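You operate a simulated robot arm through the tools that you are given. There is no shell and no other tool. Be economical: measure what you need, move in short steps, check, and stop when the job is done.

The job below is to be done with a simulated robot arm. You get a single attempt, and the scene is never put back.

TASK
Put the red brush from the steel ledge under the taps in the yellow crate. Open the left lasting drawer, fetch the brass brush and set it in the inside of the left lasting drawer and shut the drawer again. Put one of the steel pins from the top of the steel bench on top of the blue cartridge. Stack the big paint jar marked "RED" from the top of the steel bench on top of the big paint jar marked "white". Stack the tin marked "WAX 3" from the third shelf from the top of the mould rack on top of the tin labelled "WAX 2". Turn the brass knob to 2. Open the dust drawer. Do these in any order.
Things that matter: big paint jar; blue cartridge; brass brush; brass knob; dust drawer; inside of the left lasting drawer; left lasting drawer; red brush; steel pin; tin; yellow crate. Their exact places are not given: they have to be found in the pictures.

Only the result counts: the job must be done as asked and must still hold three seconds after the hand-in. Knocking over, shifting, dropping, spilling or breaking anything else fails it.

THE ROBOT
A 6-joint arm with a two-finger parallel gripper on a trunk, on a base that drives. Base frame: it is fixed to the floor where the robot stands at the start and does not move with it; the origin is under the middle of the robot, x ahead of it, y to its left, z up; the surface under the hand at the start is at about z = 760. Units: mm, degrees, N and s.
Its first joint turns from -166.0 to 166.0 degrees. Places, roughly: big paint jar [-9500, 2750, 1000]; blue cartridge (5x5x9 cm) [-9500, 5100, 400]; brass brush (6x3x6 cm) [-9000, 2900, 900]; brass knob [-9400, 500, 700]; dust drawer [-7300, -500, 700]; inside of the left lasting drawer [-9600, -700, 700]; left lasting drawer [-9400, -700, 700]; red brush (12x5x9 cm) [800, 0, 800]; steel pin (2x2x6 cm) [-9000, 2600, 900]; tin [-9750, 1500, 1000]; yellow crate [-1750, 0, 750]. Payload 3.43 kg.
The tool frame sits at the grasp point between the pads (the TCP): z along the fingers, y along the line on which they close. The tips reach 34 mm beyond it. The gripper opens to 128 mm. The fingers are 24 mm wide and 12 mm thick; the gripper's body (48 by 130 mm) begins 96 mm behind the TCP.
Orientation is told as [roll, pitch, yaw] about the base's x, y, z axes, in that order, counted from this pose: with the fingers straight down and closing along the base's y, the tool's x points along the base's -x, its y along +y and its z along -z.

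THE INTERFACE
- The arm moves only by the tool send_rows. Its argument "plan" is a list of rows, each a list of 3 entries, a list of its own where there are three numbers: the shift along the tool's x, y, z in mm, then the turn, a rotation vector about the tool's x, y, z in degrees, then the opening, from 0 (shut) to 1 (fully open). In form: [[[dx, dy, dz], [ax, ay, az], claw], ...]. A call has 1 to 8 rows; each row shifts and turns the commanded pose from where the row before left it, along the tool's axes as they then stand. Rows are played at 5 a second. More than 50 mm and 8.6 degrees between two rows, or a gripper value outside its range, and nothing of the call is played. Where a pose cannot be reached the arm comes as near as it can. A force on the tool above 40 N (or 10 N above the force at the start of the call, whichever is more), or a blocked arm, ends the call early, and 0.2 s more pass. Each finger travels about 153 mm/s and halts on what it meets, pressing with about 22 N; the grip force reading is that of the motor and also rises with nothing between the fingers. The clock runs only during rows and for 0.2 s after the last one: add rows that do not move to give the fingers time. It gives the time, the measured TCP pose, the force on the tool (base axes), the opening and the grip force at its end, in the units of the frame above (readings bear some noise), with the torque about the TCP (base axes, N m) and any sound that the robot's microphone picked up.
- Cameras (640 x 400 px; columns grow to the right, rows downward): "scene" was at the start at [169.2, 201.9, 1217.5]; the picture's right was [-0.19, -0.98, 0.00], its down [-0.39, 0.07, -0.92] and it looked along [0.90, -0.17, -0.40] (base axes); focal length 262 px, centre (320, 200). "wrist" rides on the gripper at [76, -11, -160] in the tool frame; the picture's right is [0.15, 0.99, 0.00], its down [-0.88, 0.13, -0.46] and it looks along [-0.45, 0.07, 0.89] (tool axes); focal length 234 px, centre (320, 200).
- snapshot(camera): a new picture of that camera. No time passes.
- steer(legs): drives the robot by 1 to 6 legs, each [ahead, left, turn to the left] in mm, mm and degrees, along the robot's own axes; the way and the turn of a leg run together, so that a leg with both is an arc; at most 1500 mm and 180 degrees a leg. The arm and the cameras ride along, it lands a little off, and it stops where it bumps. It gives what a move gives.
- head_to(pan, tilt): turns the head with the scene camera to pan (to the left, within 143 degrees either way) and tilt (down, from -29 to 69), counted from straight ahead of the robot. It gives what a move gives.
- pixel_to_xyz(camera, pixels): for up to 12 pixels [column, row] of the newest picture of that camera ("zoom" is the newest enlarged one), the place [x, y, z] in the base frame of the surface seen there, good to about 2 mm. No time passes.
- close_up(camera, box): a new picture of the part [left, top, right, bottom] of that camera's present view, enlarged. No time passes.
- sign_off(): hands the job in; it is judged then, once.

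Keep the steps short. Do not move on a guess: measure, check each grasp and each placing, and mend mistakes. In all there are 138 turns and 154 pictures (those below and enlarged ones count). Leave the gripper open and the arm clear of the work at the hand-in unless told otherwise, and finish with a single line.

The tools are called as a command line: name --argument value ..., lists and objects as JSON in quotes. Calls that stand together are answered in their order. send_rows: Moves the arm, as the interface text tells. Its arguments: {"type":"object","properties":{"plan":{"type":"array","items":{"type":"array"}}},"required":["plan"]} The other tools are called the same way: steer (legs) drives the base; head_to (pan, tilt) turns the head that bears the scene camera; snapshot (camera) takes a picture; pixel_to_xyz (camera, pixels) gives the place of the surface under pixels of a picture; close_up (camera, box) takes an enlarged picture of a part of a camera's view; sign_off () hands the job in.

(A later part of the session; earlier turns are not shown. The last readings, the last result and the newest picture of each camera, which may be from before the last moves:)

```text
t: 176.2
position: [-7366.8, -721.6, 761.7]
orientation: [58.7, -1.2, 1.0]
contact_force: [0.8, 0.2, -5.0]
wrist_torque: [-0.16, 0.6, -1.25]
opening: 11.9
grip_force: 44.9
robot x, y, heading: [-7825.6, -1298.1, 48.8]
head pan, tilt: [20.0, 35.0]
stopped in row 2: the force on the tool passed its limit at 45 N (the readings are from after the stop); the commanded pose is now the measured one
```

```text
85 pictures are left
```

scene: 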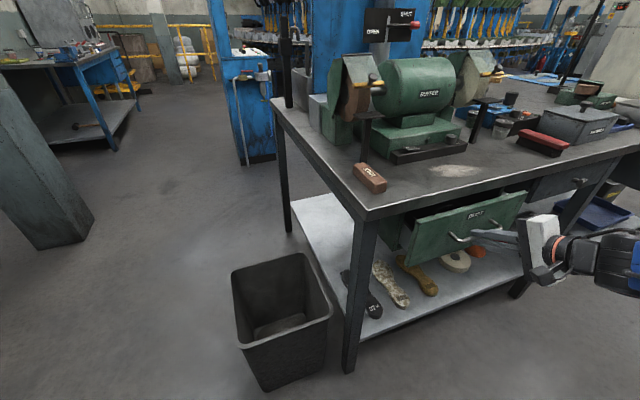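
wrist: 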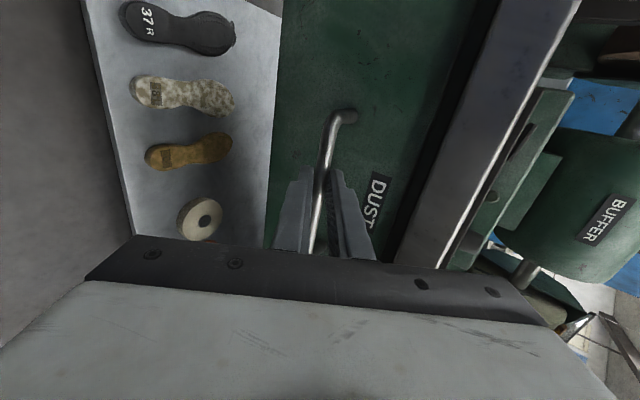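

It moved ~46 mm, then a brief force over 45 N. Continue in gentler steps.

send_rows --plan '[[[0, -7.8, -12.9], [0, 0, 0], 0], [[0, -7.8, -12.9], [0, 0, 0], 0], [[0, -7.8, -12.9], [0, 0, 0], 0], [[0, -7.8, -12.9], [0, 0, 0], 0], [[0, -7.8, -12.9], [0, 0, 0], 0], [[0, -7.8, -12.9], [0, 0, 0], 0], [[0, -7.8, -12.9], [0, 0, 0], 0], [[0, -7.8, -12.9], [0, 0, 0], 0]]'

send_rows --plan '[[[0, -7.8, -12.9], [0, 0, 0], 0], [[0, -7.8, -12.9], [0, 0, 0], 0], [[0, -7.8, -12.9], [0, 0, 0], 0], [[0, -7.8, -12.9], [0, 0, 0], 0], [[0, -7.8, -12.9], [0, 0, 0], 0], [[0, -7.8, -12.9], [0, 0, 0], 0], [[0, 0, 0], [0, 0, 0], 0]]'

snapshot --camera "scene"

```text
t: 177.4
position: [-7363.5, -794.3, 763.2]
orientation: [58.2, -1.0, 1.2]
contact_force: [-2.3, -0.4, -0.3]
wrist_torque: [-0.02, 0.59, -1.21]
opening: 12.0
grip_force: 44.9
out of reach, approached as far as the arm can: row 5, 6
robot x, y, heading: [-7821.9, -1296.3, 48.8]
head pan, tilt: [20.0, 35.0]
stopped in row 6: the force on the tool passed its limit at 58 N (the readings are from after the stop); the commanded pose is now the measured one
```

```text
t: 177.9
position: [-7364.3, -807.3, 763.2]
orientation: [57.9, -0.6, 1.6]
contact_force: [-0.6, -0.1, -1.3]
wrist_torque: [-0.04, 0.53, -1.23]
opening: 11.9
grip_force: 44.9
out of reach, approached as far as the arm can: row 1, 2
robot x, y, heading: [-7824.7, -1295.5, 48.9]
head pan, tilt: [20.0, 35.0]
stopped in row 2: the force on the tool passed its limit at 46 N (the readings are from after the stop); the commanded pose is now the measured one
```

```text
84 pictures are left
```

scene: 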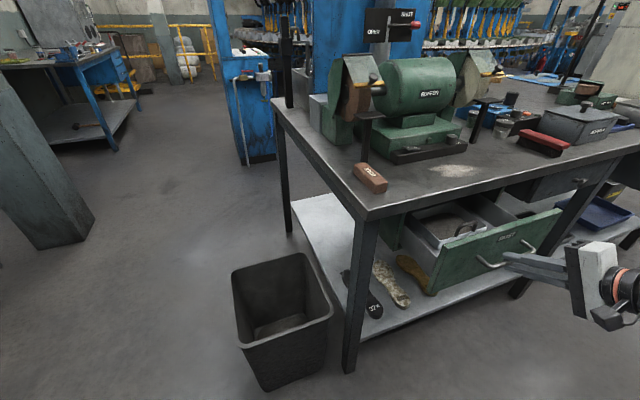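

132 mm open; the arm is folded. Pull the last 100 mm by driving along −y.

steer --legs '[[-75, -66, 0]]'

snapshot --camera "scene"

```text
t: 179.0
position: [-7363.9, -909.4, 761.8]
orientation: [57.9, -0.5, 1.8]
contact_force: [-19.3, 1.2, -5.1]
wrist_torque: [-0.05, 1.44, 0.24]
opening: 11.9
grip_force: 44.9
robot x, y, heading: [-7822.0, -1397.9, 49.0]
head pan, tilt: [20.0, 35.0]
```

```text
83 pictures are left
```

scene: 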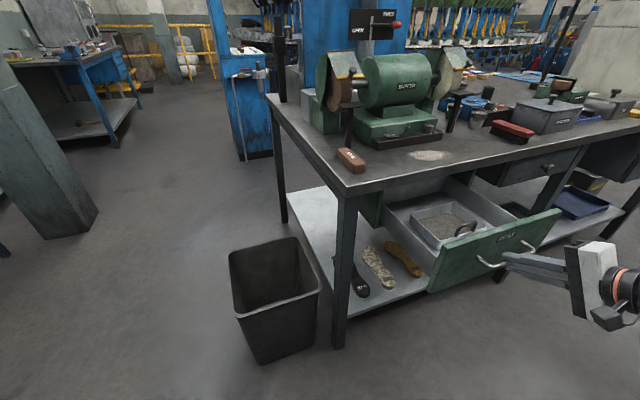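

Now 234 mm open. A little more (50 mm) to be sure it counts as open.

steer --legs '[[-38, -33, 0]]'

send_rows --plan '[[[0, 0, 0], [0, 0, 0], 0.3], [[0, 0, 0], [0, 0, 0], 0.35], [[0, 0, 0], [0, 0, 0], 0.4]]'

snapshot --camera "scene"

```text
t: 179.9
position: [-7364.2, -940.1, 765.2]
orientation: [58.4, -0.4, 1.6]
contact_force: [-2.7, 0.7, 6.8]
wrist_torque: [0.14, 1.01, -0.64]
opening: 12.1
grip_force: 44.8
robot x, y, heading: [-7822.2, -1427.4, 48.7]
head pan, tilt: [20.0, 35.0]
stopped in leg 1: the force on the tool passed its limit at 121 N (the readings are from after the stop); the commanded pose is now the measured one
```

```text
t: 180.7
position: [-7364.2, -939.3, 764.6]
orientation: [58.3, -0.5, 1.7]
contact_force: [0.5, 0.1, -0.8]
wrist_torque: [0.0, -0.01, 0.0]
opening: 51.2
grip_force: 0.1
robot x, y, heading: [-7821.8, -1429.2, 48.8]
head pan, tilt: [20.0, 35.0]
```

```text
82 pictures are left
```

scene: 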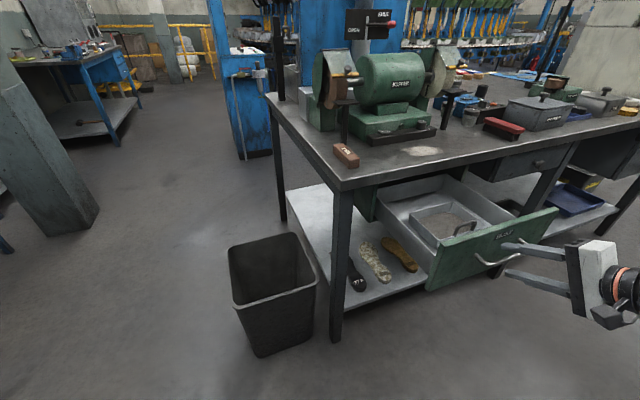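

Fully open at its stop and released. Back the hand out by driving away along −y / back.

steer --legs '[[-60, -50, 0], [-120, 60, 0]]'

send_rows --plan '[[[0, 40, 0], [0, 0, 0], 0.4], [[0, 40, 0], [0, 0, 0], 0.4], [[0, 40, 0], [0, 0, 0], 0.4], [[0, 40, -10], [0, 0, 0], 0.4]]'

snapshot --camera "scene"

```text
t: 182.7
position: [-7490.4, -1069.1, 765.8]
orientation: [58.4, -0.6, 1.7]
contact_force: [-1.1, 0.6, -0.3]
wrist_torque: [0.05, 0.01, 0.04]
opening: 51.4
grip_force: 0.0
robot x, y, heading: [-7951.0, -1559.9, 49.0]
head pan, tilt: [20.0, 35.0]
```

```text
t: 183.7
position: [-7474.8, -999.3, 868.4]
orientation: [59.4, -0.8, 2.1]
contact_force: [0.5, 0.1, 0.4]
wrist_torque: [0.0, -0.02, -0.01]
opening: 51.2
grip_force: 0.0
out of reach, approached as far as the arm can: row 3, 4
robot x, y, heading: [-7950.0, -1560.8, 49.0]
head pan, tilt: [20.0, 35.0]
```

```text
81 pictures are left
```

scene: 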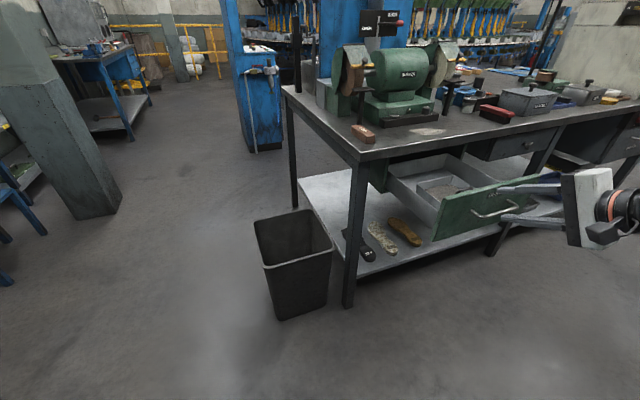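

Dust drawer done. Now realign the gripper with the arm (turn 40° right) and raise it before travelling.

send_rows --plan '[[[0, 0, -20], [0, -6.84, 4.16], 0.4], [[0, 0, -20], [0, -6.84, 4.16], 0.4], [[0, 0, 0], [0, -6.84, 4.16], 0.4], [[0, 0, 0], [0, -6.84, 4.16], 0.4], [[0, 0, 0], [0, -6.84, 4.16], 0.4], [[0, 40, -25], [0, 0, 0], 0.4], [[0, 40, -25], [0, 0, 0], 0.4], [[0, 40, -25], [0, 0, 0], 0.4]]'

steer --legs '[[0, 400, 0], [0, 0, 131]]'

```text
t: 185.5
position: [-7429.8, -1039.8, 924.6]
orientation: [58.7, -0.6, -38.3]
contact_force: [0.1, -0.5, 1.4]
wrist_torque: [0.01, 0.01, 0.01]
opening: 51.2
grip_force: 0.1
out of reach, approached as far as the arm can: row 1, 2, 3, 4, 6
robot x, y, heading: [-7947.8, -1558.7, 48.9]
head pan, tilt: [20.0, 35.0]
```

```text
t: 193.3
position: [-8976.5, -1208.9, 924.3]
orientation: [58.6, -0.7, 89.6]
contact_force: [-1.2, 0.2, 0.9]
wrist_torque: [0.0, 0.0, -0.01]
opening: 51.4
grip_force: 0.0
robot x, y, heading: [-8243.6, -1299.5, 176.8]
head pan, tilt: [20.0, 35.0]
```

Move ahead 190 to clear the bin behind, then slide right to y≈350 in front of the knob machine.

steer --legs '[[190, 0, 3], [0, -1000, 0], [0, -640, 0]]'

head_to --pan 0 --tilt 28

snapshot --camera "scene"

snapshot --camera "wrist"

```text
t: 202.7
position: [-9145.7, 381.3, 923.6]
orientation: [58.8, -0.6, 92.3]
contact_force: [0.5, 0.2, -0.4]
wrist_torque: [0.02, -0.01, 0.01]
opening: 51.3
grip_force: 0.1
robot x, y, heading: [-8412.7, 322.1, 179.3]
head pan, tilt: [20.0, 35.0]
```

```text
t: 203.5
position: [-9145.0, 381.4, 923.2]
orientation: [58.7, -0.6, 92.3]
contact_force: [0.5, 0.0, 0.4]
wrist_torque: [0.05, 0.02, -0.01]
opening: 51.2
grip_force: 0.1
robot x, y, heading: [-8410.5, 323.9, 179.4]
head pan, tilt: [0.0, 28.0]
```

```text
80 pictures are left
```

scene: 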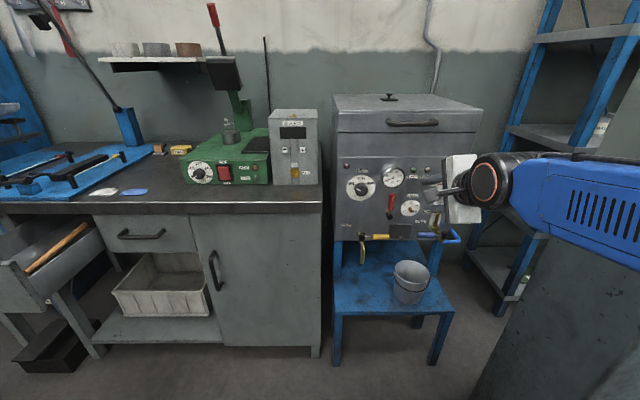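

```text
79 pictures are left
```

wrist: 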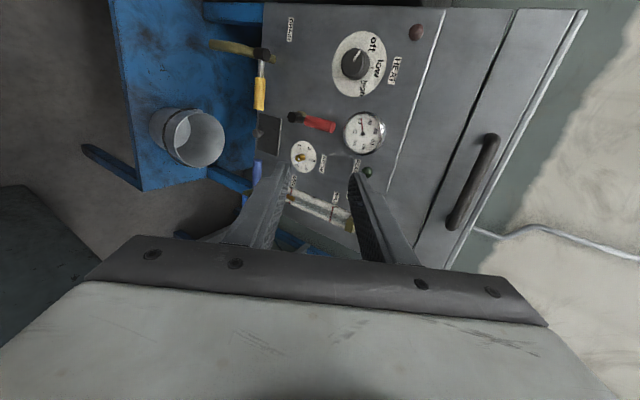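

The brass knob is at wrist (302,156). Zoom on the panel.

close_up --camera "wrist" --box '[250, 110, 350, 210]'

close_up --camera "scene" --box '[330, 150, 450, 250]'

pixel_to_xyz --camera "scene" --pixels '[[410, 208], [410, 202], [403, 208], [418, 208], [393, 178], [410, 215], [390, 206], [432, 215], [350, 220]]'

pixel_to_xyz --camera "wrist" --pixels '[[302, 156], [299, 157], [305, 155], [300, 145], [305, 168], [293, 158], [314, 153], [320, 122], [330, 210]]'

```text
4.00 times, centred on (300, 160) of wrist
```

zoom: 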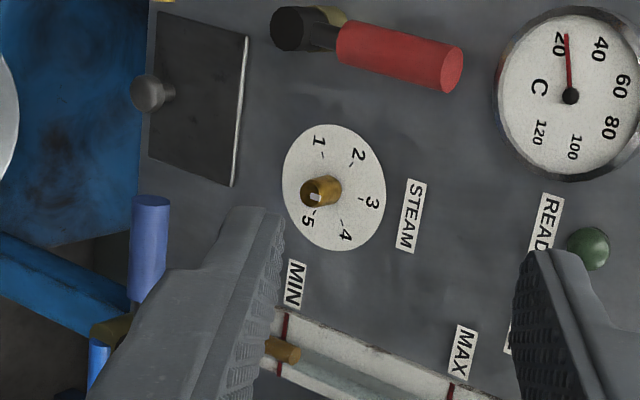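

```text
4.00 times, centred on (390, 200) of scene
```

zoom: 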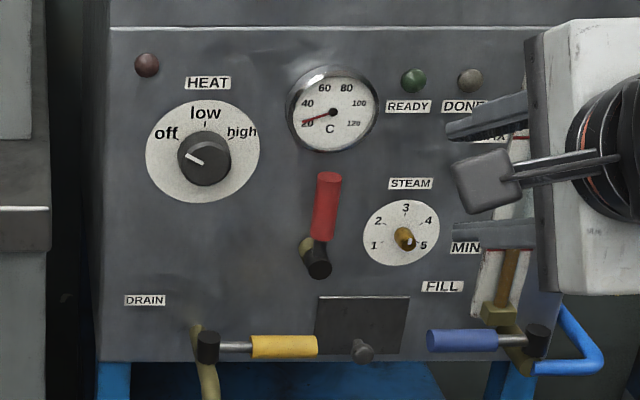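

```text
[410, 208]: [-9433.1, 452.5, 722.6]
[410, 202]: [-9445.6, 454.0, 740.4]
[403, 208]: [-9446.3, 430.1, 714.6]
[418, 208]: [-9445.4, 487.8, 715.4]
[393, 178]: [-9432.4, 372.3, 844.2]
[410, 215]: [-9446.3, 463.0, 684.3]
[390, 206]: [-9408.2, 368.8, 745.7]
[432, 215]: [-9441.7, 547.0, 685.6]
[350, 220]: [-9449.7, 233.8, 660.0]
```

```text
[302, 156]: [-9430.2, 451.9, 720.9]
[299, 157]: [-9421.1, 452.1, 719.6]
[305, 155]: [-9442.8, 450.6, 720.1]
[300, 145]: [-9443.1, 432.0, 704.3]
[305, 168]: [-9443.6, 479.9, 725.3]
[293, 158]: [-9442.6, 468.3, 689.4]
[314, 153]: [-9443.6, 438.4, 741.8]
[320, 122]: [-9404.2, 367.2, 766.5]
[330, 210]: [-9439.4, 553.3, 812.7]
```

The knob (brass, white mark) points to 5; dial 1–5. Get the geometry exactly.

close_up --camera "wrist" --box '[284, 135, 332, 175]'

pixel_to_xyz --camera "zoom" --pixels '[[205, 95], [335, 135], [395, 265], [310, 385], [175, 340], [215, 240], [195, 250], [185, 215], [270, 80], [270, 400], [85, 240], [440, 240]]'

close_up --camera "scene" --box '[390, 190, 430, 225]'

pixel_to_xyz --camera "zoom" --pixels '[[90, 240], [115, 150], [230, 90], [325, 145], [300, 245], [240, 220], [200, 190], [260, 235]]'

```text
10.00 times, centred on (308, 155) of wrist
```

zoom: 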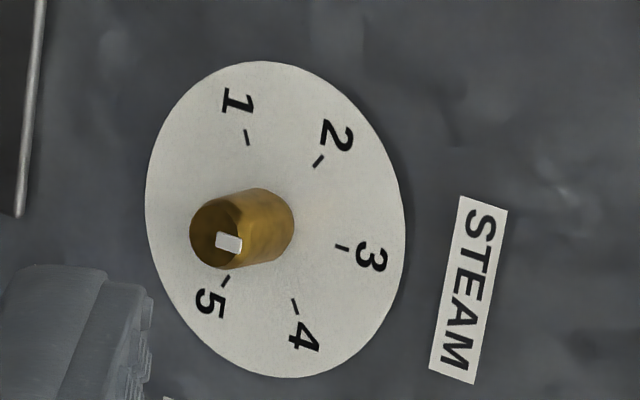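

```text
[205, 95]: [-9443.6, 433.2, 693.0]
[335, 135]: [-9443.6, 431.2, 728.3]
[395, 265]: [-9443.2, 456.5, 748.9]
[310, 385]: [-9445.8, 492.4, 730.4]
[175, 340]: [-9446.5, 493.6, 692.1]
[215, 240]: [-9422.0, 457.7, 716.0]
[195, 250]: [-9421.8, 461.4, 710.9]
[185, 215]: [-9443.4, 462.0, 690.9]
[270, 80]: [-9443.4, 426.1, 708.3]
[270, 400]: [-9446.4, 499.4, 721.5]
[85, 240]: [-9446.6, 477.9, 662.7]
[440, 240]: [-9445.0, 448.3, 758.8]
```

```text
11.43 times, centred on (410, 208) of scene
```

zoom: 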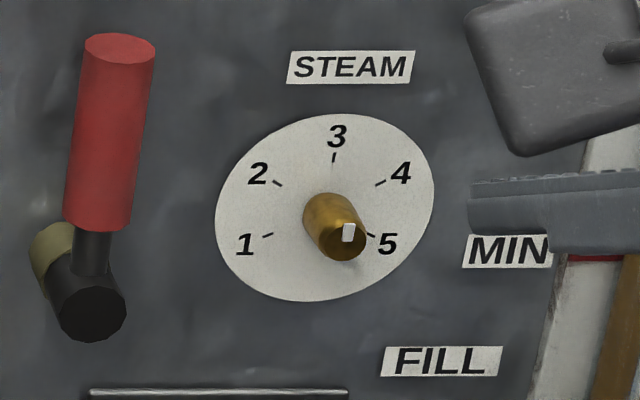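

```text
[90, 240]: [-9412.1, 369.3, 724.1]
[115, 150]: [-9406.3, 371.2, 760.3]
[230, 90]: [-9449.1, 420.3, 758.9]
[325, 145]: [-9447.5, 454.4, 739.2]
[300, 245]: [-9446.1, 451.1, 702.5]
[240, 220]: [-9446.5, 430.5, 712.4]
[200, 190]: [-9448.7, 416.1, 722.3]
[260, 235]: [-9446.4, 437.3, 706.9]
```

Dial centre (y 457.2, z 715.7), ticks every 60° (3 at top, 2 at upper left, 1 lower left). I need a closer look at the pointer. Back the base 60 and level the gripper in front of the knob.

steer --legs '[[-60, 0, 0]]'

send_rows --plan '[[[-25, -20, 35], [-7.8, 0, 0], 0.4], [[-25, -20, 35], [-7.8, 0, 0], 0.4], [[-22, -25, 35], [-7.8, 0, 0], 0.4], [[0, -30, 35], [-7.8, 0, 0], 0.4], [[0, -35, 30], [0, 0, 0], 0.4], [[0, -40, 25], [0, 0, 0], 0.4]]'

snapshot --camera "wrist"

```text
t: 204.5
position: [-9085.0, 380.8, 924.6]
orientation: [58.8, -0.6, 92.2]
contact_force: [-0.1, -0.4, -0.8]
wrist_torque: [-0.01, -0.01, 0.0]
opening: 51.0
grip_force: 0.1
robot x, y, heading: [-8351.4, 324.5, 179.2]
head pan, tilt: [0.0, 28.0]
```

```text
t: 205.9
position: [-9227.2, 409.0, 736.1]
orientation: [82.9, 0.8, 96.6]
contact_force: [-0.3, -0.3, -0.1]
wrist_torque: [-0.02, -0.05, 0.11]
opening: 51.3
grip_force: 0.1
out of reach, approached as far as the arm can: row 1, 2, 4, 6
robot x, y, heading: [-8348.4, 324.2, 179.4]
head pan, tilt: [0.0, 28.0]
```

```text
74 pictures are left
```

wrist: 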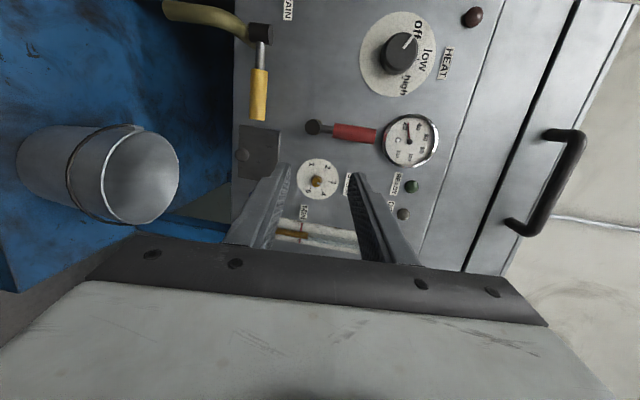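

close_up --camera "wrist" --box '[295, 157, 343, 203]'

pixel_to_xyz --camera "wrist" --pixels '[[316, 181], [318, 181], [320, 180], [310, 165], [330, 195]]'

```text
8.70 times, centred on (319, 180) of wrist
```

zoom: 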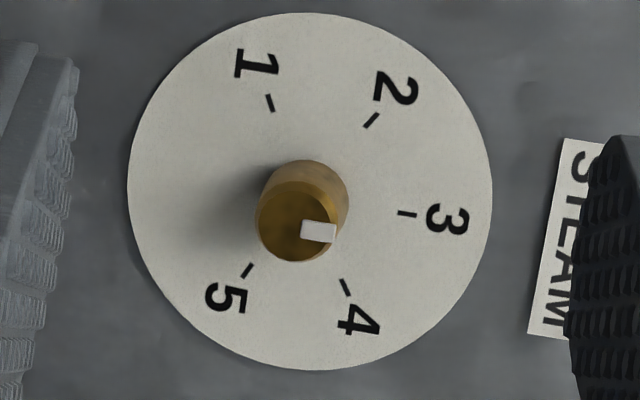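

```text
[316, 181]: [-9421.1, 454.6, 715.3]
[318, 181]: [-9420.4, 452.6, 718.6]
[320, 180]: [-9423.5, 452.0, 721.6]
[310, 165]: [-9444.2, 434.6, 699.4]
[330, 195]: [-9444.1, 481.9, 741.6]
```

The white mark points at 3. So I need a 60° counter-clockwise turn (viewed from the front). Centre the gripper on the axis (y 457, z 716) and straighten while extending.

send_rows --plan '[[[-12, -5, 35], [-2.5, -2.2, 0], 0.4], [[-12, -5, 35], [-2.5, -2.2, 0], 0.4], [[-12, -5, 35], [-2, -2.2, 0], 0.4], [[-10, -3, 25], [0, 0, 0], 0.4], [[0, 0, 0], [0, 0, 0], 0.4]]'

```text
t: 207.1
position: [-9349.8, 520.8, 720.7]
orientation: [89.9, 0.7, 89.9]
contact_force: [0.0, 0.4, 0.7]
wrist_torque: [0.01, 0.04, 0.0]
opening: 51.4
grip_force: 0.0
out of reach, approached as far as the arm can: row 1, 2, 3, 4
robot x, y, heading: [-8347.5, 326.8, 179.8]
head pan, tilt: [0.0, 28.0]
```

Level and straight now. Shift left 63.8 and down 5.

send_rows --plan '[[[32, -3, 0], [0, 0, 0], 0.4], [[32, -2, 0], [0, 0, 0], 0.4], [[0, 0, 0], [0, 0, 0], 0.4]]'

snapshot --camera "wrist"

```text
t: 207.9
position: [-9341.4, 503.8, 722.0]
orientation: [89.6, 0.7, 91.0]
contact_force: [1.0, 0.4, 0.2]
wrist_torque: [0.0, 0.0, 0.0]
opening: 51.2
grip_force: 0.2
out of reach, approached as far as the arm can: row 1, 2
robot x, y, heading: [-8352.1, 325.1, 179.8]
head pan, tilt: [0.0, 28.0]
```

```text
72 pictures are left
```

wrist: 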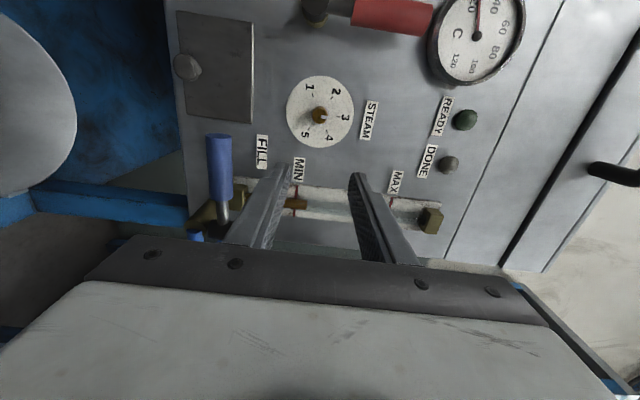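

Lateral arm motion is limited here, so use the base: slide left 46. Then test how the wrist rolls in free space (−60°).

steer --legs '[[0, 47, 0]]'

send_rows --plan '[[[0, 0, 0], [0, 0, -8.5], 0.4], [[0, 0, 0], [0, 0, -8.5], 0.4], [[0, 0, 0], [0, 0, -8.5], 0.4], [[0, 0, 0], [0, 0, -8.5], 0.4], [[0, 0, 0], [0, 0, -8.5], 0.4], [[0, 0, 0], [0, 0, -8.5], 0.4], [[0, 0, 0], [0, 0, -8.5], 0.4], [[0, 0, 0], [0, 0, -0.5], 0.4]]'

```text
t: 208.8
position: [-9342.0, 456.9, 721.8]
orientation: [89.5, 0.7, 91.0]
contact_force: [-0.2, 0.1, 0.7]
wrist_torque: [0.0, 0.02, 0.01]
opening: 51.2
grip_force: 0.1
robot x, y, heading: [-8352.8, 276.4, 179.3]
head pan, tilt: [0.0, 28.0]
```

```text
t: 210.6
position: [-9342.3, 458.4, 721.4]
orientation: [89.2, -59.4, 91.6]
contact_force: [-0.6, 0.4, 0.5]
wrist_torque: [0.02, 0.0, 0.0]
opening: 51.3
grip_force: 0.0
robot x, y, heading: [-8352.9, 278.0, 179.5]
head pan, tilt: [0.0, 28.0]
```

Roll works freely. Roll back, drop 5.5 mm and verify, then drive ahead 60 so the pads straddle the knob.

send_rows --plan '[[[0, 0, 0], [0, 0, 8.5], 0.4], [[0, 0, 0], [0, 0, 8.5], 0.4], [[0, 0, 0], [0, 0, 8.5], 0.4], [[0, 0, 0], [0, 0, 8.5], 0.4], [[0, 0, 0], [0, 0, 8.5], 0.4], [[0, 0, 0], [0, 0, 8.5], 0.4], [[0, 0, 0], [0, 0, 8.5], 0.4], [[0, -5.5, 0], [0, 0, 0.5], 0.4]]'

steer --legs '[[40, 0, 0]]'

snapshot --camera "wrist"

```text
t: 212.4
position: [-9342.3, 458.8, 716.6]
orientation: [89.7, 0.8, 91.0]
contact_force: [-0.9, -0.8, -0.5]
wrist_torque: [0.0, -0.02, 0.01]
opening: 51.1
grip_force: 0.1
robot x, y, heading: [-8349.1, 275.5, 179.5]
head pan, tilt: [0.0, 28.0]
```

```text
t: 213.2
position: [-9381.6, 458.8, 716.5]
orientation: [89.7, 0.7, 91.0]
contact_force: [-0.7, -0.5, -0.2]
wrist_torque: [0.01, 0.0, -0.01]
opening: 51.1
grip_force: 0.0
robot x, y, heading: [-8392.0, 279.5, 179.2]
head pan, tilt: [0.0, 28.0]
```

```text
71 pictures are left
```

wrist: 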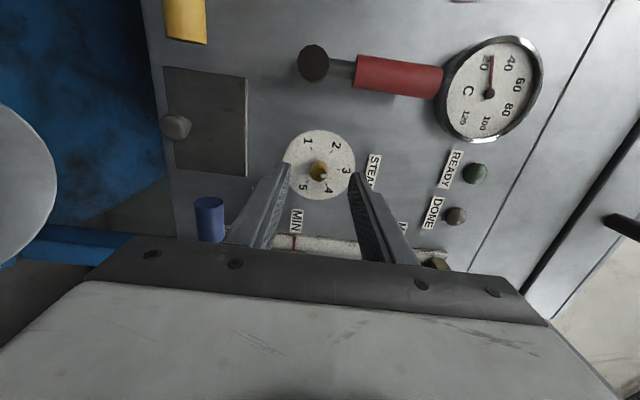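

Well centred. Advance 20 and close gently on the knob.

send_rows --plan '[[[1.5, 0, 12], [0, 0, 0], 0.4], [[0, 0, 9], [0, 0, 0], 0.3], [[0, 0, 0], [0, 0, 0], 0.2], [[0, 0, 0], [0, 0, 0], 0.08], [[0, 0, 0], [0, 0, 0], 0.08]]'

snapshot --camera "wrist"

```text
t: 214.4
position: [-9403.4, 456.9, 715.2]
orientation: [89.4, 0.7, 91.4]
contact_force: [-1.3, -0.5, -4.5]
wrist_torque: [-0.02, 0.5, 0.16]
opening: 16.6
grip_force: 45.5
robot x, y, heading: [-8389.5, 278.0, 179.6]
head pan, tilt: [0.0, 28.0]
```

```text
70 pictures are left
```

wrist: 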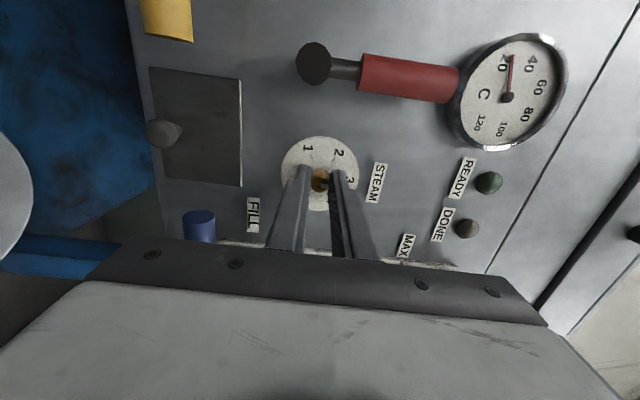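

Knob gripped (16.6 mm). Turn −60° about the tool axis.

send_rows --plan '[[[0, 0, 0], [0, 0, -8.5], 0.05], [[0, 0, 0], [0, 0, -8.5], 0.05], [[0, 0, 0], [0, 0, -8.5], 0.05], [[0, 0, 0], [0, 0, -8.5], 0.05], [[0, 0, 0], [0, 0, -8.5], 0.05], [[0, 0, 0], [0, 0, -8.5], 0.05], [[0, 0, 0], [0, 0, -8.5], 0.05], [[0, 0, 0], [0, 0, -0.5], 0.05]]'

send_rows --plan '[[[0, 0, 0], [0, 0, 0], 0.3], [[0, 0, 0], [0, 0, 0], 0.4], [[0, 0, -30], [0, 0, 0], 0.4], [[0, 0, -30], [0, 0, 0], 0.4], [[0, 0, -30], [0, 0, 0], 0.4]]'

close_up --camera "scene" --box '[380, 180, 460, 230]'

snapshot --camera "wrist"

```text
t: 216.2
position: [-9402.6, 458.5, 713.7]
orientation: [88.7, -59.2, 92.4]
contact_force: [16.9, 5.7, -30.3]
wrist_torque: [0.01, -1.27, -0.74]
opening: 16.8
grip_force: 44.5
robot x, y, heading: [-8390.8, 281.2, 179.2]
head pan, tilt: [0.0, 28.0]
```

```text
t: 217.4
position: [-9312.6, 457.9, 716.3]
orientation: [89.2, -59.4, 91.7]
contact_force: [-0.1, -0.9, 0.2]
wrist_torque: [0.03, -0.01, 0.02]
opening: 51.3
grip_force: 0.0
robot x, y, heading: [-8389.4, 277.6, 179.5]
head pan, tilt: [0.0, 28.0]
```

```text
8.00 times, centred on (420, 205) of scene
```

zoom: 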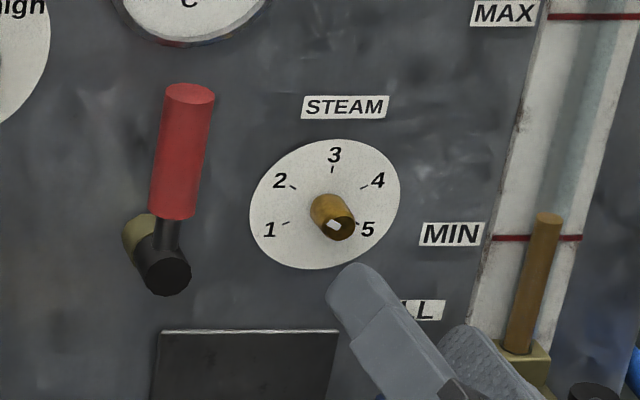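

```text
68 pictures are left
```

wrist: 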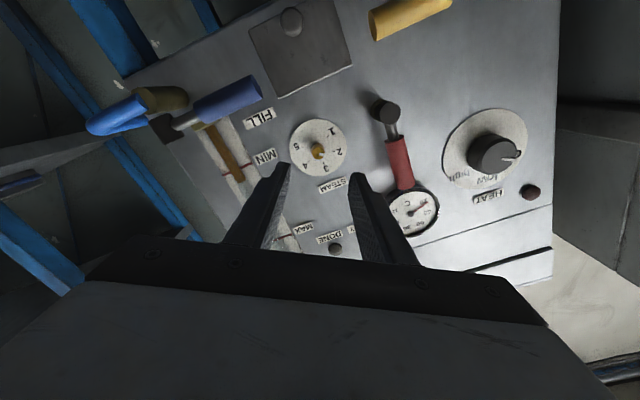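

close_up --camera "wrist" --box '[286, 115, 350, 180]'

close_up --camera "scene" --box '[405, 192, 437, 216]'

```text
6.15 times, centred on (318, 148) of wrist
```

zoom: 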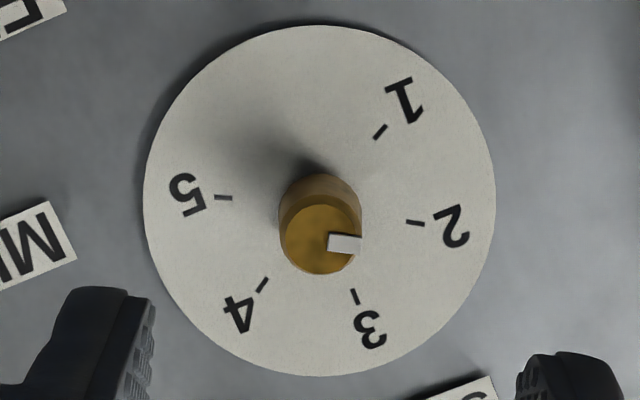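

```text
16.00 times, centred on (421, 204) of scene
```

zoom: 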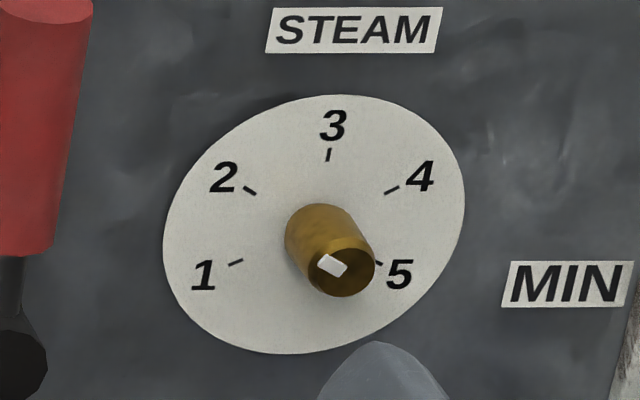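

The mark now points to 2. Back off 170 with the base, then turn the gripper back to pointing down (roll −30°, pitch +90°).

steer --legs '[[-200, 0, 0]]'

send_rows --plan '[[[0, 0, 0], [0, 0, -7.5], 0.6], [[0, 0, 0], [0, 0, -7.5], 0.8], [[0, 0, 0], [0, 0, -7.5], 1], [[0, 0, 0], [0, 0, -7.5], 1], [[-45, 0, 0], [0, 8.2, 0], 1], [[-45, 0, 0], [0, 8.2, 0], 1], [[-45, 0, 0], [0, 8.2, 0], 1], [[-45, 0, 0], [0, 8.2, 0], 1]]'

send_rows --plan '[[[-30, 0, -20], [0, 8.2, 0], 1], [[-20, 0, -30], [0, 8.2, 0], 1], [[-20, 0, -30], [0, 8.2, 0], 1], [[0, 0, -40], [0, 8.2, 0], 1], [[0, 0, -40], [0, 8.2, 0], 1], [[0, 0, -40], [0, 8.2, 0], 1], [[0, 0, -30], [0, 8, 0], 1]]'

```text
t: 219.0
position: [-9114.0, 457.5, 715.4]
orientation: [89.1, -59.2, 91.6]
contact_force: [-0.4, 0.7, -0.2]
wrist_torque: [0.02, 0.01, -0.02]
opening: 51.2
grip_force: 0.0
robot x, y, heading: [-8190.6, 275.0, 179.4]
head pan, tilt: [0.0, 28.0]
```

```text
t: 221.0
position: [-9168.8, 443.9, 919.2]
orientation: [18.0, -63.0, 164.6]
contact_force: [-0.1, 0.0, -0.3]
wrist_torque: [0.01, 0.03, 0.01]
opening: 128.1
grip_force: 0.0
robot x, y, heading: [-8190.1, 280.3, 179.5]
head pan, tilt: [0.0, 28.0]
stopped in row 8: the arm was blocked; the commanded pose is now the measured one
```

```text
t: 222.6
position: [-9071.9, 480.5, 1150.5]
orientation: [8.0, -6.9, 179.7]
contact_force: [0.8, 0.2, 0.6]
wrist_torque: [0.04, 0.07, -0.04]
opening: 128.0
grip_force: 0.0
robot x, y, heading: [-8195.3, 280.6, 179.4]
head pan, tilt: [0.0, 28.0]
```

It reported a block in row 8 (self-limit perhaps). Check nothing was touched, and straighten the remaining few degrees.

snapshot --camera "scene"

send_rows --plan '[[[0, 0, 0], [-4, 3.4, 0], 1], [[0, 0, 0], [-4, 3.4, 0], 1]]'

```text
65 pictures are left
```

scene: 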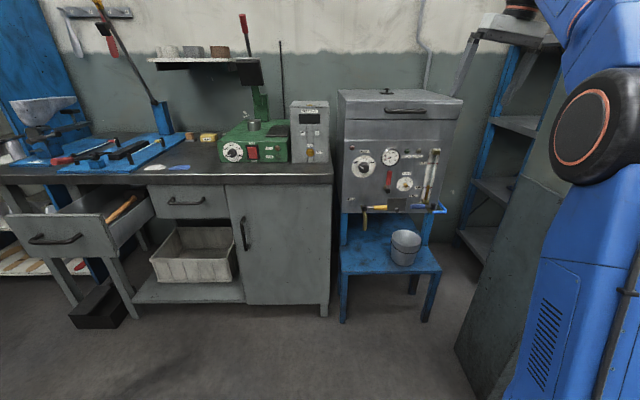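

```text
t: 223.2
position: [-9062.3, 470.6, 1122.9]
orientation: [16.0, -0.8, -179.0]
contact_force: [0.0, 1.3, -0.1]
wrist_torque: [0.01, 0.01, 0.02]
opening: 127.9
grip_force: 0.0
out of reach, approached as far as the arm can: row 1, 2
robot x, y, heading: [-8189.9, 277.7, 179.4]
head pan, tilt: [0.0, 28.0]
```

Wrong sign on roll; correct +16 and draw the hand in.

send_rows --plan '[[[0, 0, 0], [8, 0.4, 0], 1], [[0, 0, 0], [8, 0.4, -0.5], 1], [[45, 0, 0], [0, 0, 0], 1], [[45, 0, 0], [0, 0, 0], 1], [[45, 0, 0], [0, 0, 0], 1], [[45, 0, 0], [0, 0, 0], 1], [[45, 0, 0], [0, 0, 0], 1], [[0, 40, 0], [0, 0, 0], 1]]'

head_to --pan -60 --tilt 18

snapshot --camera "scene"

```text
t: 225.0
position: [-8835.2, 436.5, 1125.2]
orientation: [0.0, 0.4, -178.4]
contact_force: [0.5, 0.8, 0.0]
wrist_torque: [0.01, -0.02, -0.01]
opening: 128.1
grip_force: 0.0
robot x, y, heading: [-8192.8, 278.3, 179.5]
head pan, tilt: [0.0, 28.0]
```

```text
t: 226.3
position: [-8835.8, 437.4, 1124.1]
orientation: [0.0, 0.5, -178.3]
contact_force: [0.1, -0.8, -0.6]
wrist_torque: [-0.02, 0.01, 0.0]
opening: 128.2
grip_force: 0.0
robot x, y, heading: [-8193.9, 279.0, 179.1]
head pan, tilt: [-60.0, 18.0]
```

```text
64 pictures are left
```

scene: 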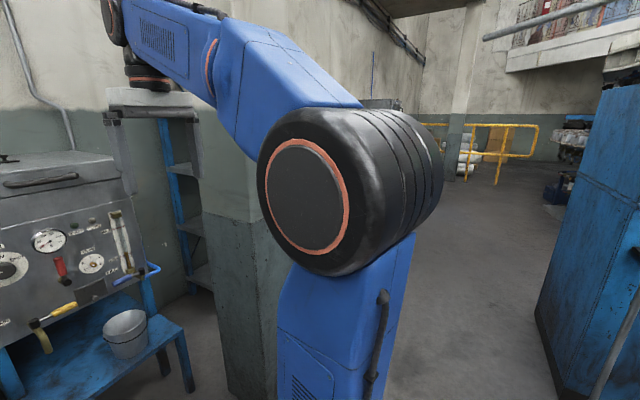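

Draw the hand in another 180 before turning right past the pillar.

send_rows --plan '[[[45, 45, 0], [0, 0, 0], 1], [[45, 45, 0], [0, 0, 0], 1], [[45, 45, 0], [0, 0, 0], 1], [[45, 20, 0], [0, 0, 0], 1]]'

steer --legs '[[0, 0, -89]]'

head_to --pan 25 --tilt 20

snapshot --camera "scene"

```text
refused: row 1 steps farther than a row can; nothing moved
```

```text
t: 230.5
position: [-8046.3, 922.9, 1124.0]
orientation: [0.1, 0.5, 92.8]
contact_force: [0.0, 0.1, -0.4]
wrist_torque: [-0.03, 0.02, -0.01]
opening: 127.9
grip_force: 0.0
robot x, y, heading: [-8196.4, 275.5, 90.2]
head pan, tilt: [-60.0, 18.0]
```

```text
t: 232.1
position: [-8045.9, 922.0, 1123.7]
orientation: [0.1, 0.5, 92.9]
contact_force: [-0.1, -0.2, 0.9]
wrist_torque: [-0.02, -0.04, -0.01]
opening: 127.8
grip_force: 0.0
robot x, y, heading: [-8194.2, 276.2, 90.3]
head pan, tilt: [25.0, 20.0]
```

```text
63 pictures are left
```

scene: 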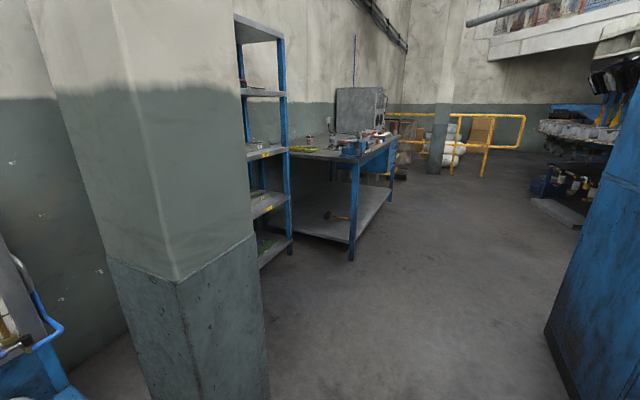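

The turn went clear. Measure pillar, cabinet, rack and steel-bench fronts ahead.

pixel_to_xyz --camera "scene" --pixels '[[268, 380], [180, 300], [560, 340], [630, 180], [350, 250], [286, 200], [265, 150], [395, 195], [340, 165], [262, 185], [385, 150], [320, 150]]'

close_up --camera "scene" --box '[230, 60, 430, 270]'

```text
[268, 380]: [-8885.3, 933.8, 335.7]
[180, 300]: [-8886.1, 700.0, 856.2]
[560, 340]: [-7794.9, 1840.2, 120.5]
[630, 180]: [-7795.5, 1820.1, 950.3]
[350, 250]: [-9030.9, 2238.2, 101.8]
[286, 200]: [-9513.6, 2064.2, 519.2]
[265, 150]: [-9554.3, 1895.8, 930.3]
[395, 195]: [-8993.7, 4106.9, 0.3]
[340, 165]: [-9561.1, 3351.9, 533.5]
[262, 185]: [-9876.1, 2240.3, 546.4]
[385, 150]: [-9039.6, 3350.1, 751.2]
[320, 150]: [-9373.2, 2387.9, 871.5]
```

```text
1.90 times, centred on (330, 165) of scene
```

zoom: 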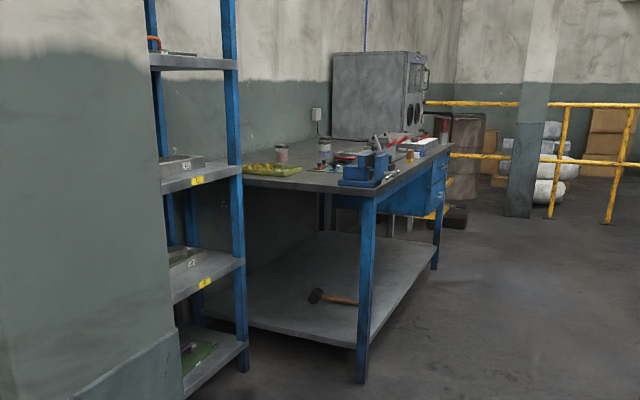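

Free floor between pillar (y<955), rack (x<−9510) and steel bench (x<−9030, y>2240). Drive to (−8330,1560) and turn left to face the mould rack.

steer --legs '[[1280, 130, 0], [0, 0, 90]]'

head_to --pan 0 --tilt 15

snapshot --camera "scene"

```text
t: 242.5
position: [-8982.9, 1727.7, 1123.3]
orientation: [0.0, 0.4, -177.2]
contact_force: [0.7, -0.4, 0.1]
wrist_torque: [-0.02, -0.01, -0.01]
opening: 127.9
grip_force: 0.1
robot x, y, heading: [-8338.6, 1579.0, -180.0]
head pan, tilt: [25.0, 20.0]
```

```text
t: 243.4
position: [-8982.1, 1727.8, 1124.2]
orientation: [0.1, 0.5, -177.2]
contact_force: [0.2, -0.3, -0.4]
wrist_torque: [-0.03, -0.01, 0.01]
opening: 128.1
grip_force: 0.2
robot x, y, heading: [-8339.5, 1582.2, -179.6]
head pan, tilt: [0.0, 15.0]
```

```text
61 pictures are left
```

scene: 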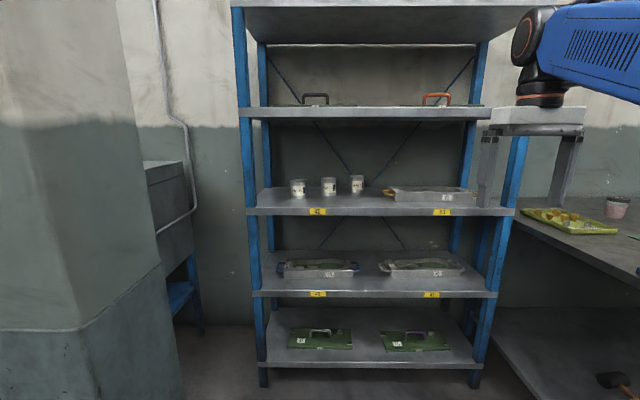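

Three tins on the third shelf. Zoom to read labels.

close_up --camera "scene" --box '[270, 160, 400, 220]'

pixel_to_xyz --camera "zoom" --pixels '[[133, 95], [290, 88], [427, 78], [133, 140], [290, 130], [427, 120], [110, 110], [158, 110], [300, 180], [180, 60], [427, 70], [200, 250]]'

pixel_to_xyz --camera "scene" --pixels '[[350, 115], [350, 212], [350, 105], [250, 150], [500, 150], [430, 195]]'

```text
4.92 times, centred on (335, 190) of scene
```

zoom: 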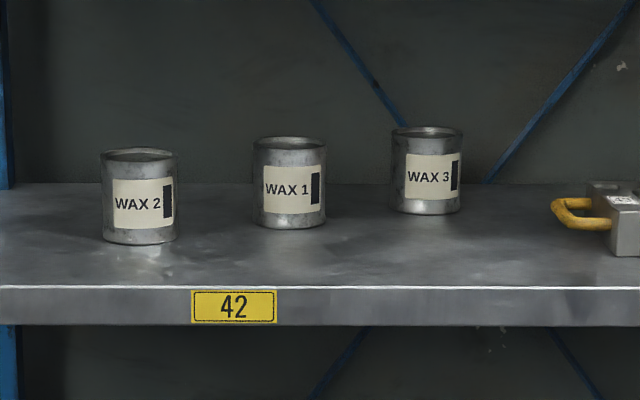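

```text
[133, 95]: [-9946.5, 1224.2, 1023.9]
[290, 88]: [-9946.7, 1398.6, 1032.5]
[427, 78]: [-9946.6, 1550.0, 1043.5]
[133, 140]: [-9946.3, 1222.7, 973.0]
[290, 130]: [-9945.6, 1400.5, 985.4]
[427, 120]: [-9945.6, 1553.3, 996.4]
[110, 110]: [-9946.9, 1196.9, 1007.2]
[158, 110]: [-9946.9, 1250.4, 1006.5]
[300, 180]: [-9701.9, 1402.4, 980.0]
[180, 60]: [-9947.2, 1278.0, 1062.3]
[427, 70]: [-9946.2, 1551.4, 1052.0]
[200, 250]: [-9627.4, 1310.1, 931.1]
```

```text
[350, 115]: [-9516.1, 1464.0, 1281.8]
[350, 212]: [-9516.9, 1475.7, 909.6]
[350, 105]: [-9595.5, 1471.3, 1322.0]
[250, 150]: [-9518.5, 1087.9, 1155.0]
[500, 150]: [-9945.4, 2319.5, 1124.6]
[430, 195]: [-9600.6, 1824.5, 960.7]
```

close_up --camera "scene" --box '[280, 165, 380, 215]'

pixel_to_xyz --camera "zoom" --pixels '[[110, 160], [110, 130], [70, 165], [150, 165], [110, 195], [495, 140], [495, 102], [455, 140], [535, 140], [495, 160], [305, 150], [305, 115]]'

```text
6.40 times, centred on (330, 190) of scene
```

zoom: 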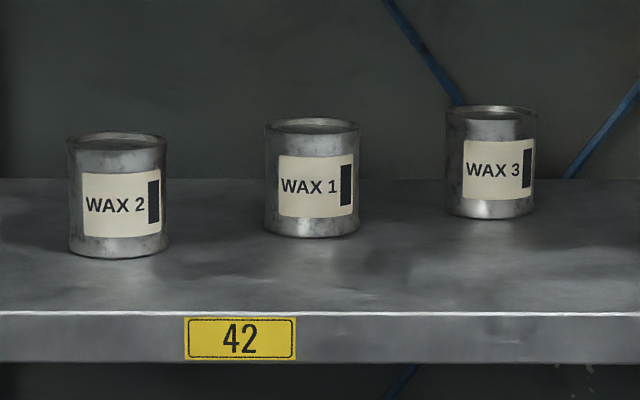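

```text
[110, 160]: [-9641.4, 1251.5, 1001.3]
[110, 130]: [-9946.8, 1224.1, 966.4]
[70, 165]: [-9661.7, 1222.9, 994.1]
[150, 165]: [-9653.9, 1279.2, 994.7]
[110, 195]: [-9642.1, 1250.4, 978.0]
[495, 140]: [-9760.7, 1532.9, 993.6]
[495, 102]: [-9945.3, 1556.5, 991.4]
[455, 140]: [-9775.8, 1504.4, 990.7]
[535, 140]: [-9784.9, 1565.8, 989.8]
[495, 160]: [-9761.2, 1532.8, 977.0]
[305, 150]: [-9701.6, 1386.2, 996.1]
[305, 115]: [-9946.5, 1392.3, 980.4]
```

WAX 2 centre ≈(−9677,1256), WAX 3 ≈(−9797,1533), shelf z≈931, tin tops ≈1010, next shelf at ≈1265. I'll reach in with the gripper tilted 30° below level, closing sideways. Drive 330 ahead/180 left, then pitch −60°.

steer --legs '[[330, 180, 0]]'

send_rows --plan '[[[0, 0, 0], [0, -8.57, 0], 0.9], [[0, 0, 0], [0, -8.57, 0], 0.9], [[0, 0, 0], [0, -8.57, 0], 0.9], [[0, 0, 0], [0, -8.57, 0], 0.9], [[0, 0, 0], [0, -8.57, 0], 0.9], [[0, 0, 0], [0, -8.57, 0], 0.9], [[0, 0, 0], [0, -8.57, 0], 0.9]]'

snapshot --camera "wrist"

```text
t: 245.8
position: [-9313.2, 1548.5, 1122.7]
orientation: [0.0, 0.5, -177.4]
contact_force: [0.0, 0.1, -0.6]
wrist_torque: [-0.02, -0.01, -0.02]
opening: 127.9
grip_force: 0.2
robot x, y, heading: [-8667.9, 1397.2, -179.6]
head pan, tilt: [0.0, 15.0]
```

```text
t: 247.4
position: [-9312.7, 1548.2, 1123.8]
orientation: [0.0, -59.6, -177.4]
contact_force: [0.5, -0.1, -0.4]
wrist_torque: [-0.02, 0.0, 0.02]
opening: 115.1
grip_force: 0.0
robot x, y, heading: [-8669.6, 1401.8, -179.6]
head pan, tilt: [0.0, 15.0]
```

```text
58 pictures are left
```

wrist: 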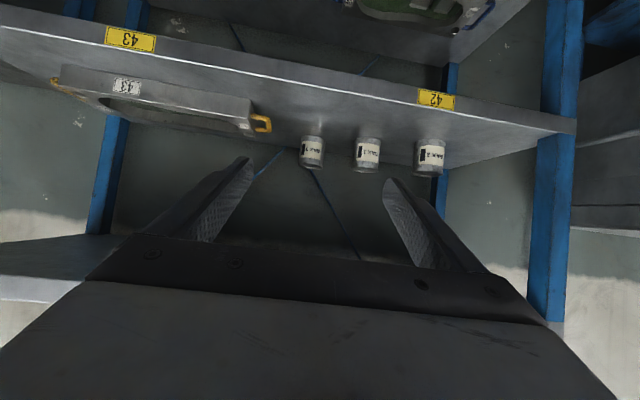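

Works. Measure WAX 3 and WAX 2 from this view.

close_up --camera "wrist" --box '[280, 115, 460, 195]'

pixel_to_xyz --camera "zoom" --pixels '[[113, 130], [78, 110], [150, 120], [113, 170], [113, 190], [530, 140], [485, 135], [580, 145], [530, 190], [530, 210], [310, 140], [310, 205]]'

```text
3.56 times, centred on (370, 155) of wrist
```

zoom: 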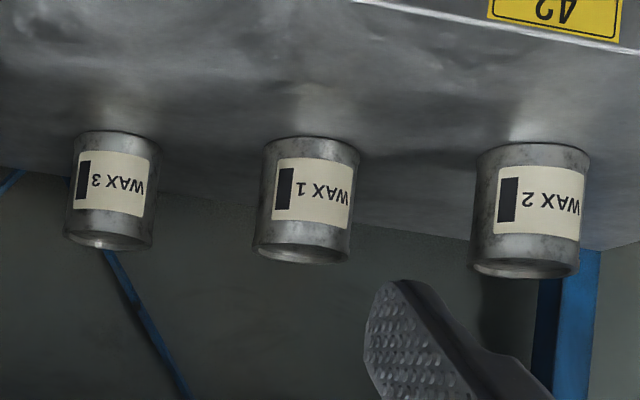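

```text
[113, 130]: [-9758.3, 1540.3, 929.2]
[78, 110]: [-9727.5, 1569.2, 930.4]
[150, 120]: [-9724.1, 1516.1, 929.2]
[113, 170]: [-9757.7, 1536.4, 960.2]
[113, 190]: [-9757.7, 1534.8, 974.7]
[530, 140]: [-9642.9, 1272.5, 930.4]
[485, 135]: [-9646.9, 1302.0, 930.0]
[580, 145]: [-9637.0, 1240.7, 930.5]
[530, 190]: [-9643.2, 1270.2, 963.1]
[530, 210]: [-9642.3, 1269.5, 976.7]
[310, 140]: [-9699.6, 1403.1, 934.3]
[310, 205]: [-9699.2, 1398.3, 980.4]
```

WAX 3 centre ≈(−9794,1536), WAX 2 centre ≈(−9676,1252), height ≈83. Lower the hand to z≈985 outside the rack, then drive ahead 230.

send_rows --plan '[[[30, 3, 17], [2.2, 0, 1.3], 0.85], [[30, 3, 17], [0, 0, 0], 0.85], [[30, 3, 17], [0, 0, 0], 0.85], [[30, 3, 17], [0, 0, 0], 0.85], [[0, 0, 0], [0, 0, 0], 0.85]]'

steer --legs '[[230, 0, -0.4]]'

snapshot --camera "wrist"

```text
t: 248.6
position: [-9310.9, 1536.6, 984.5]
orientation: [0.0, -59.5, -179.9]
contact_force: [0.6, 0.2, -0.8]
wrist_torque: [0.0, -0.02, 0.01]
opening: 108.9
grip_force: 0.0
robot x, y, heading: [-8669.0, 1399.4, -179.9]
head pan, tilt: [0.0, 15.0]
```

```text
t: 250.3
position: [-9540.3, 1545.8, 984.9]
orientation: [0.0, -59.6, 179.4]
contact_force: [1.1, -0.5, -0.5]
wrist_torque: [0.03, -0.04, -0.02]
opening: 108.7
grip_force: 0.0
robot x, y, heading: [-8897.9, 1397.3, 179.5]
head pan, tilt: [0.0, 15.0]
```

```text
56 pictures are left
```

wrist: 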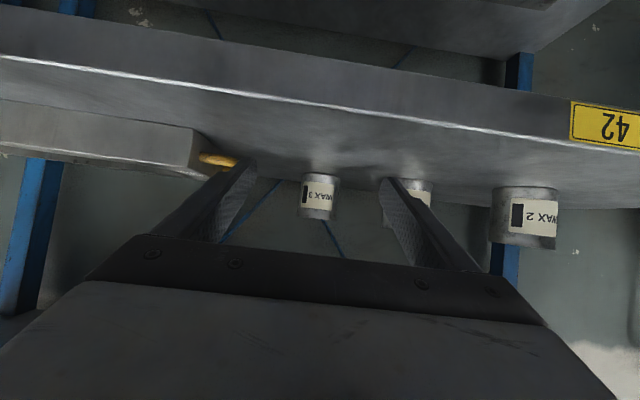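

pixel_to_xyz --camera "wrist" --pixels '[[235, 165], [215, 160], [200, 150], [318, 200], [305, 195], [335, 195], [425, 190]]'

```text
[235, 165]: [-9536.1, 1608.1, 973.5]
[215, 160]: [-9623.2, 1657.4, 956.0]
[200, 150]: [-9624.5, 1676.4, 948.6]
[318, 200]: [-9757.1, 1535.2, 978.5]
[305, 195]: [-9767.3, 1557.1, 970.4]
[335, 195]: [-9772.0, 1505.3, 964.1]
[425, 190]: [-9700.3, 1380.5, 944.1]
```

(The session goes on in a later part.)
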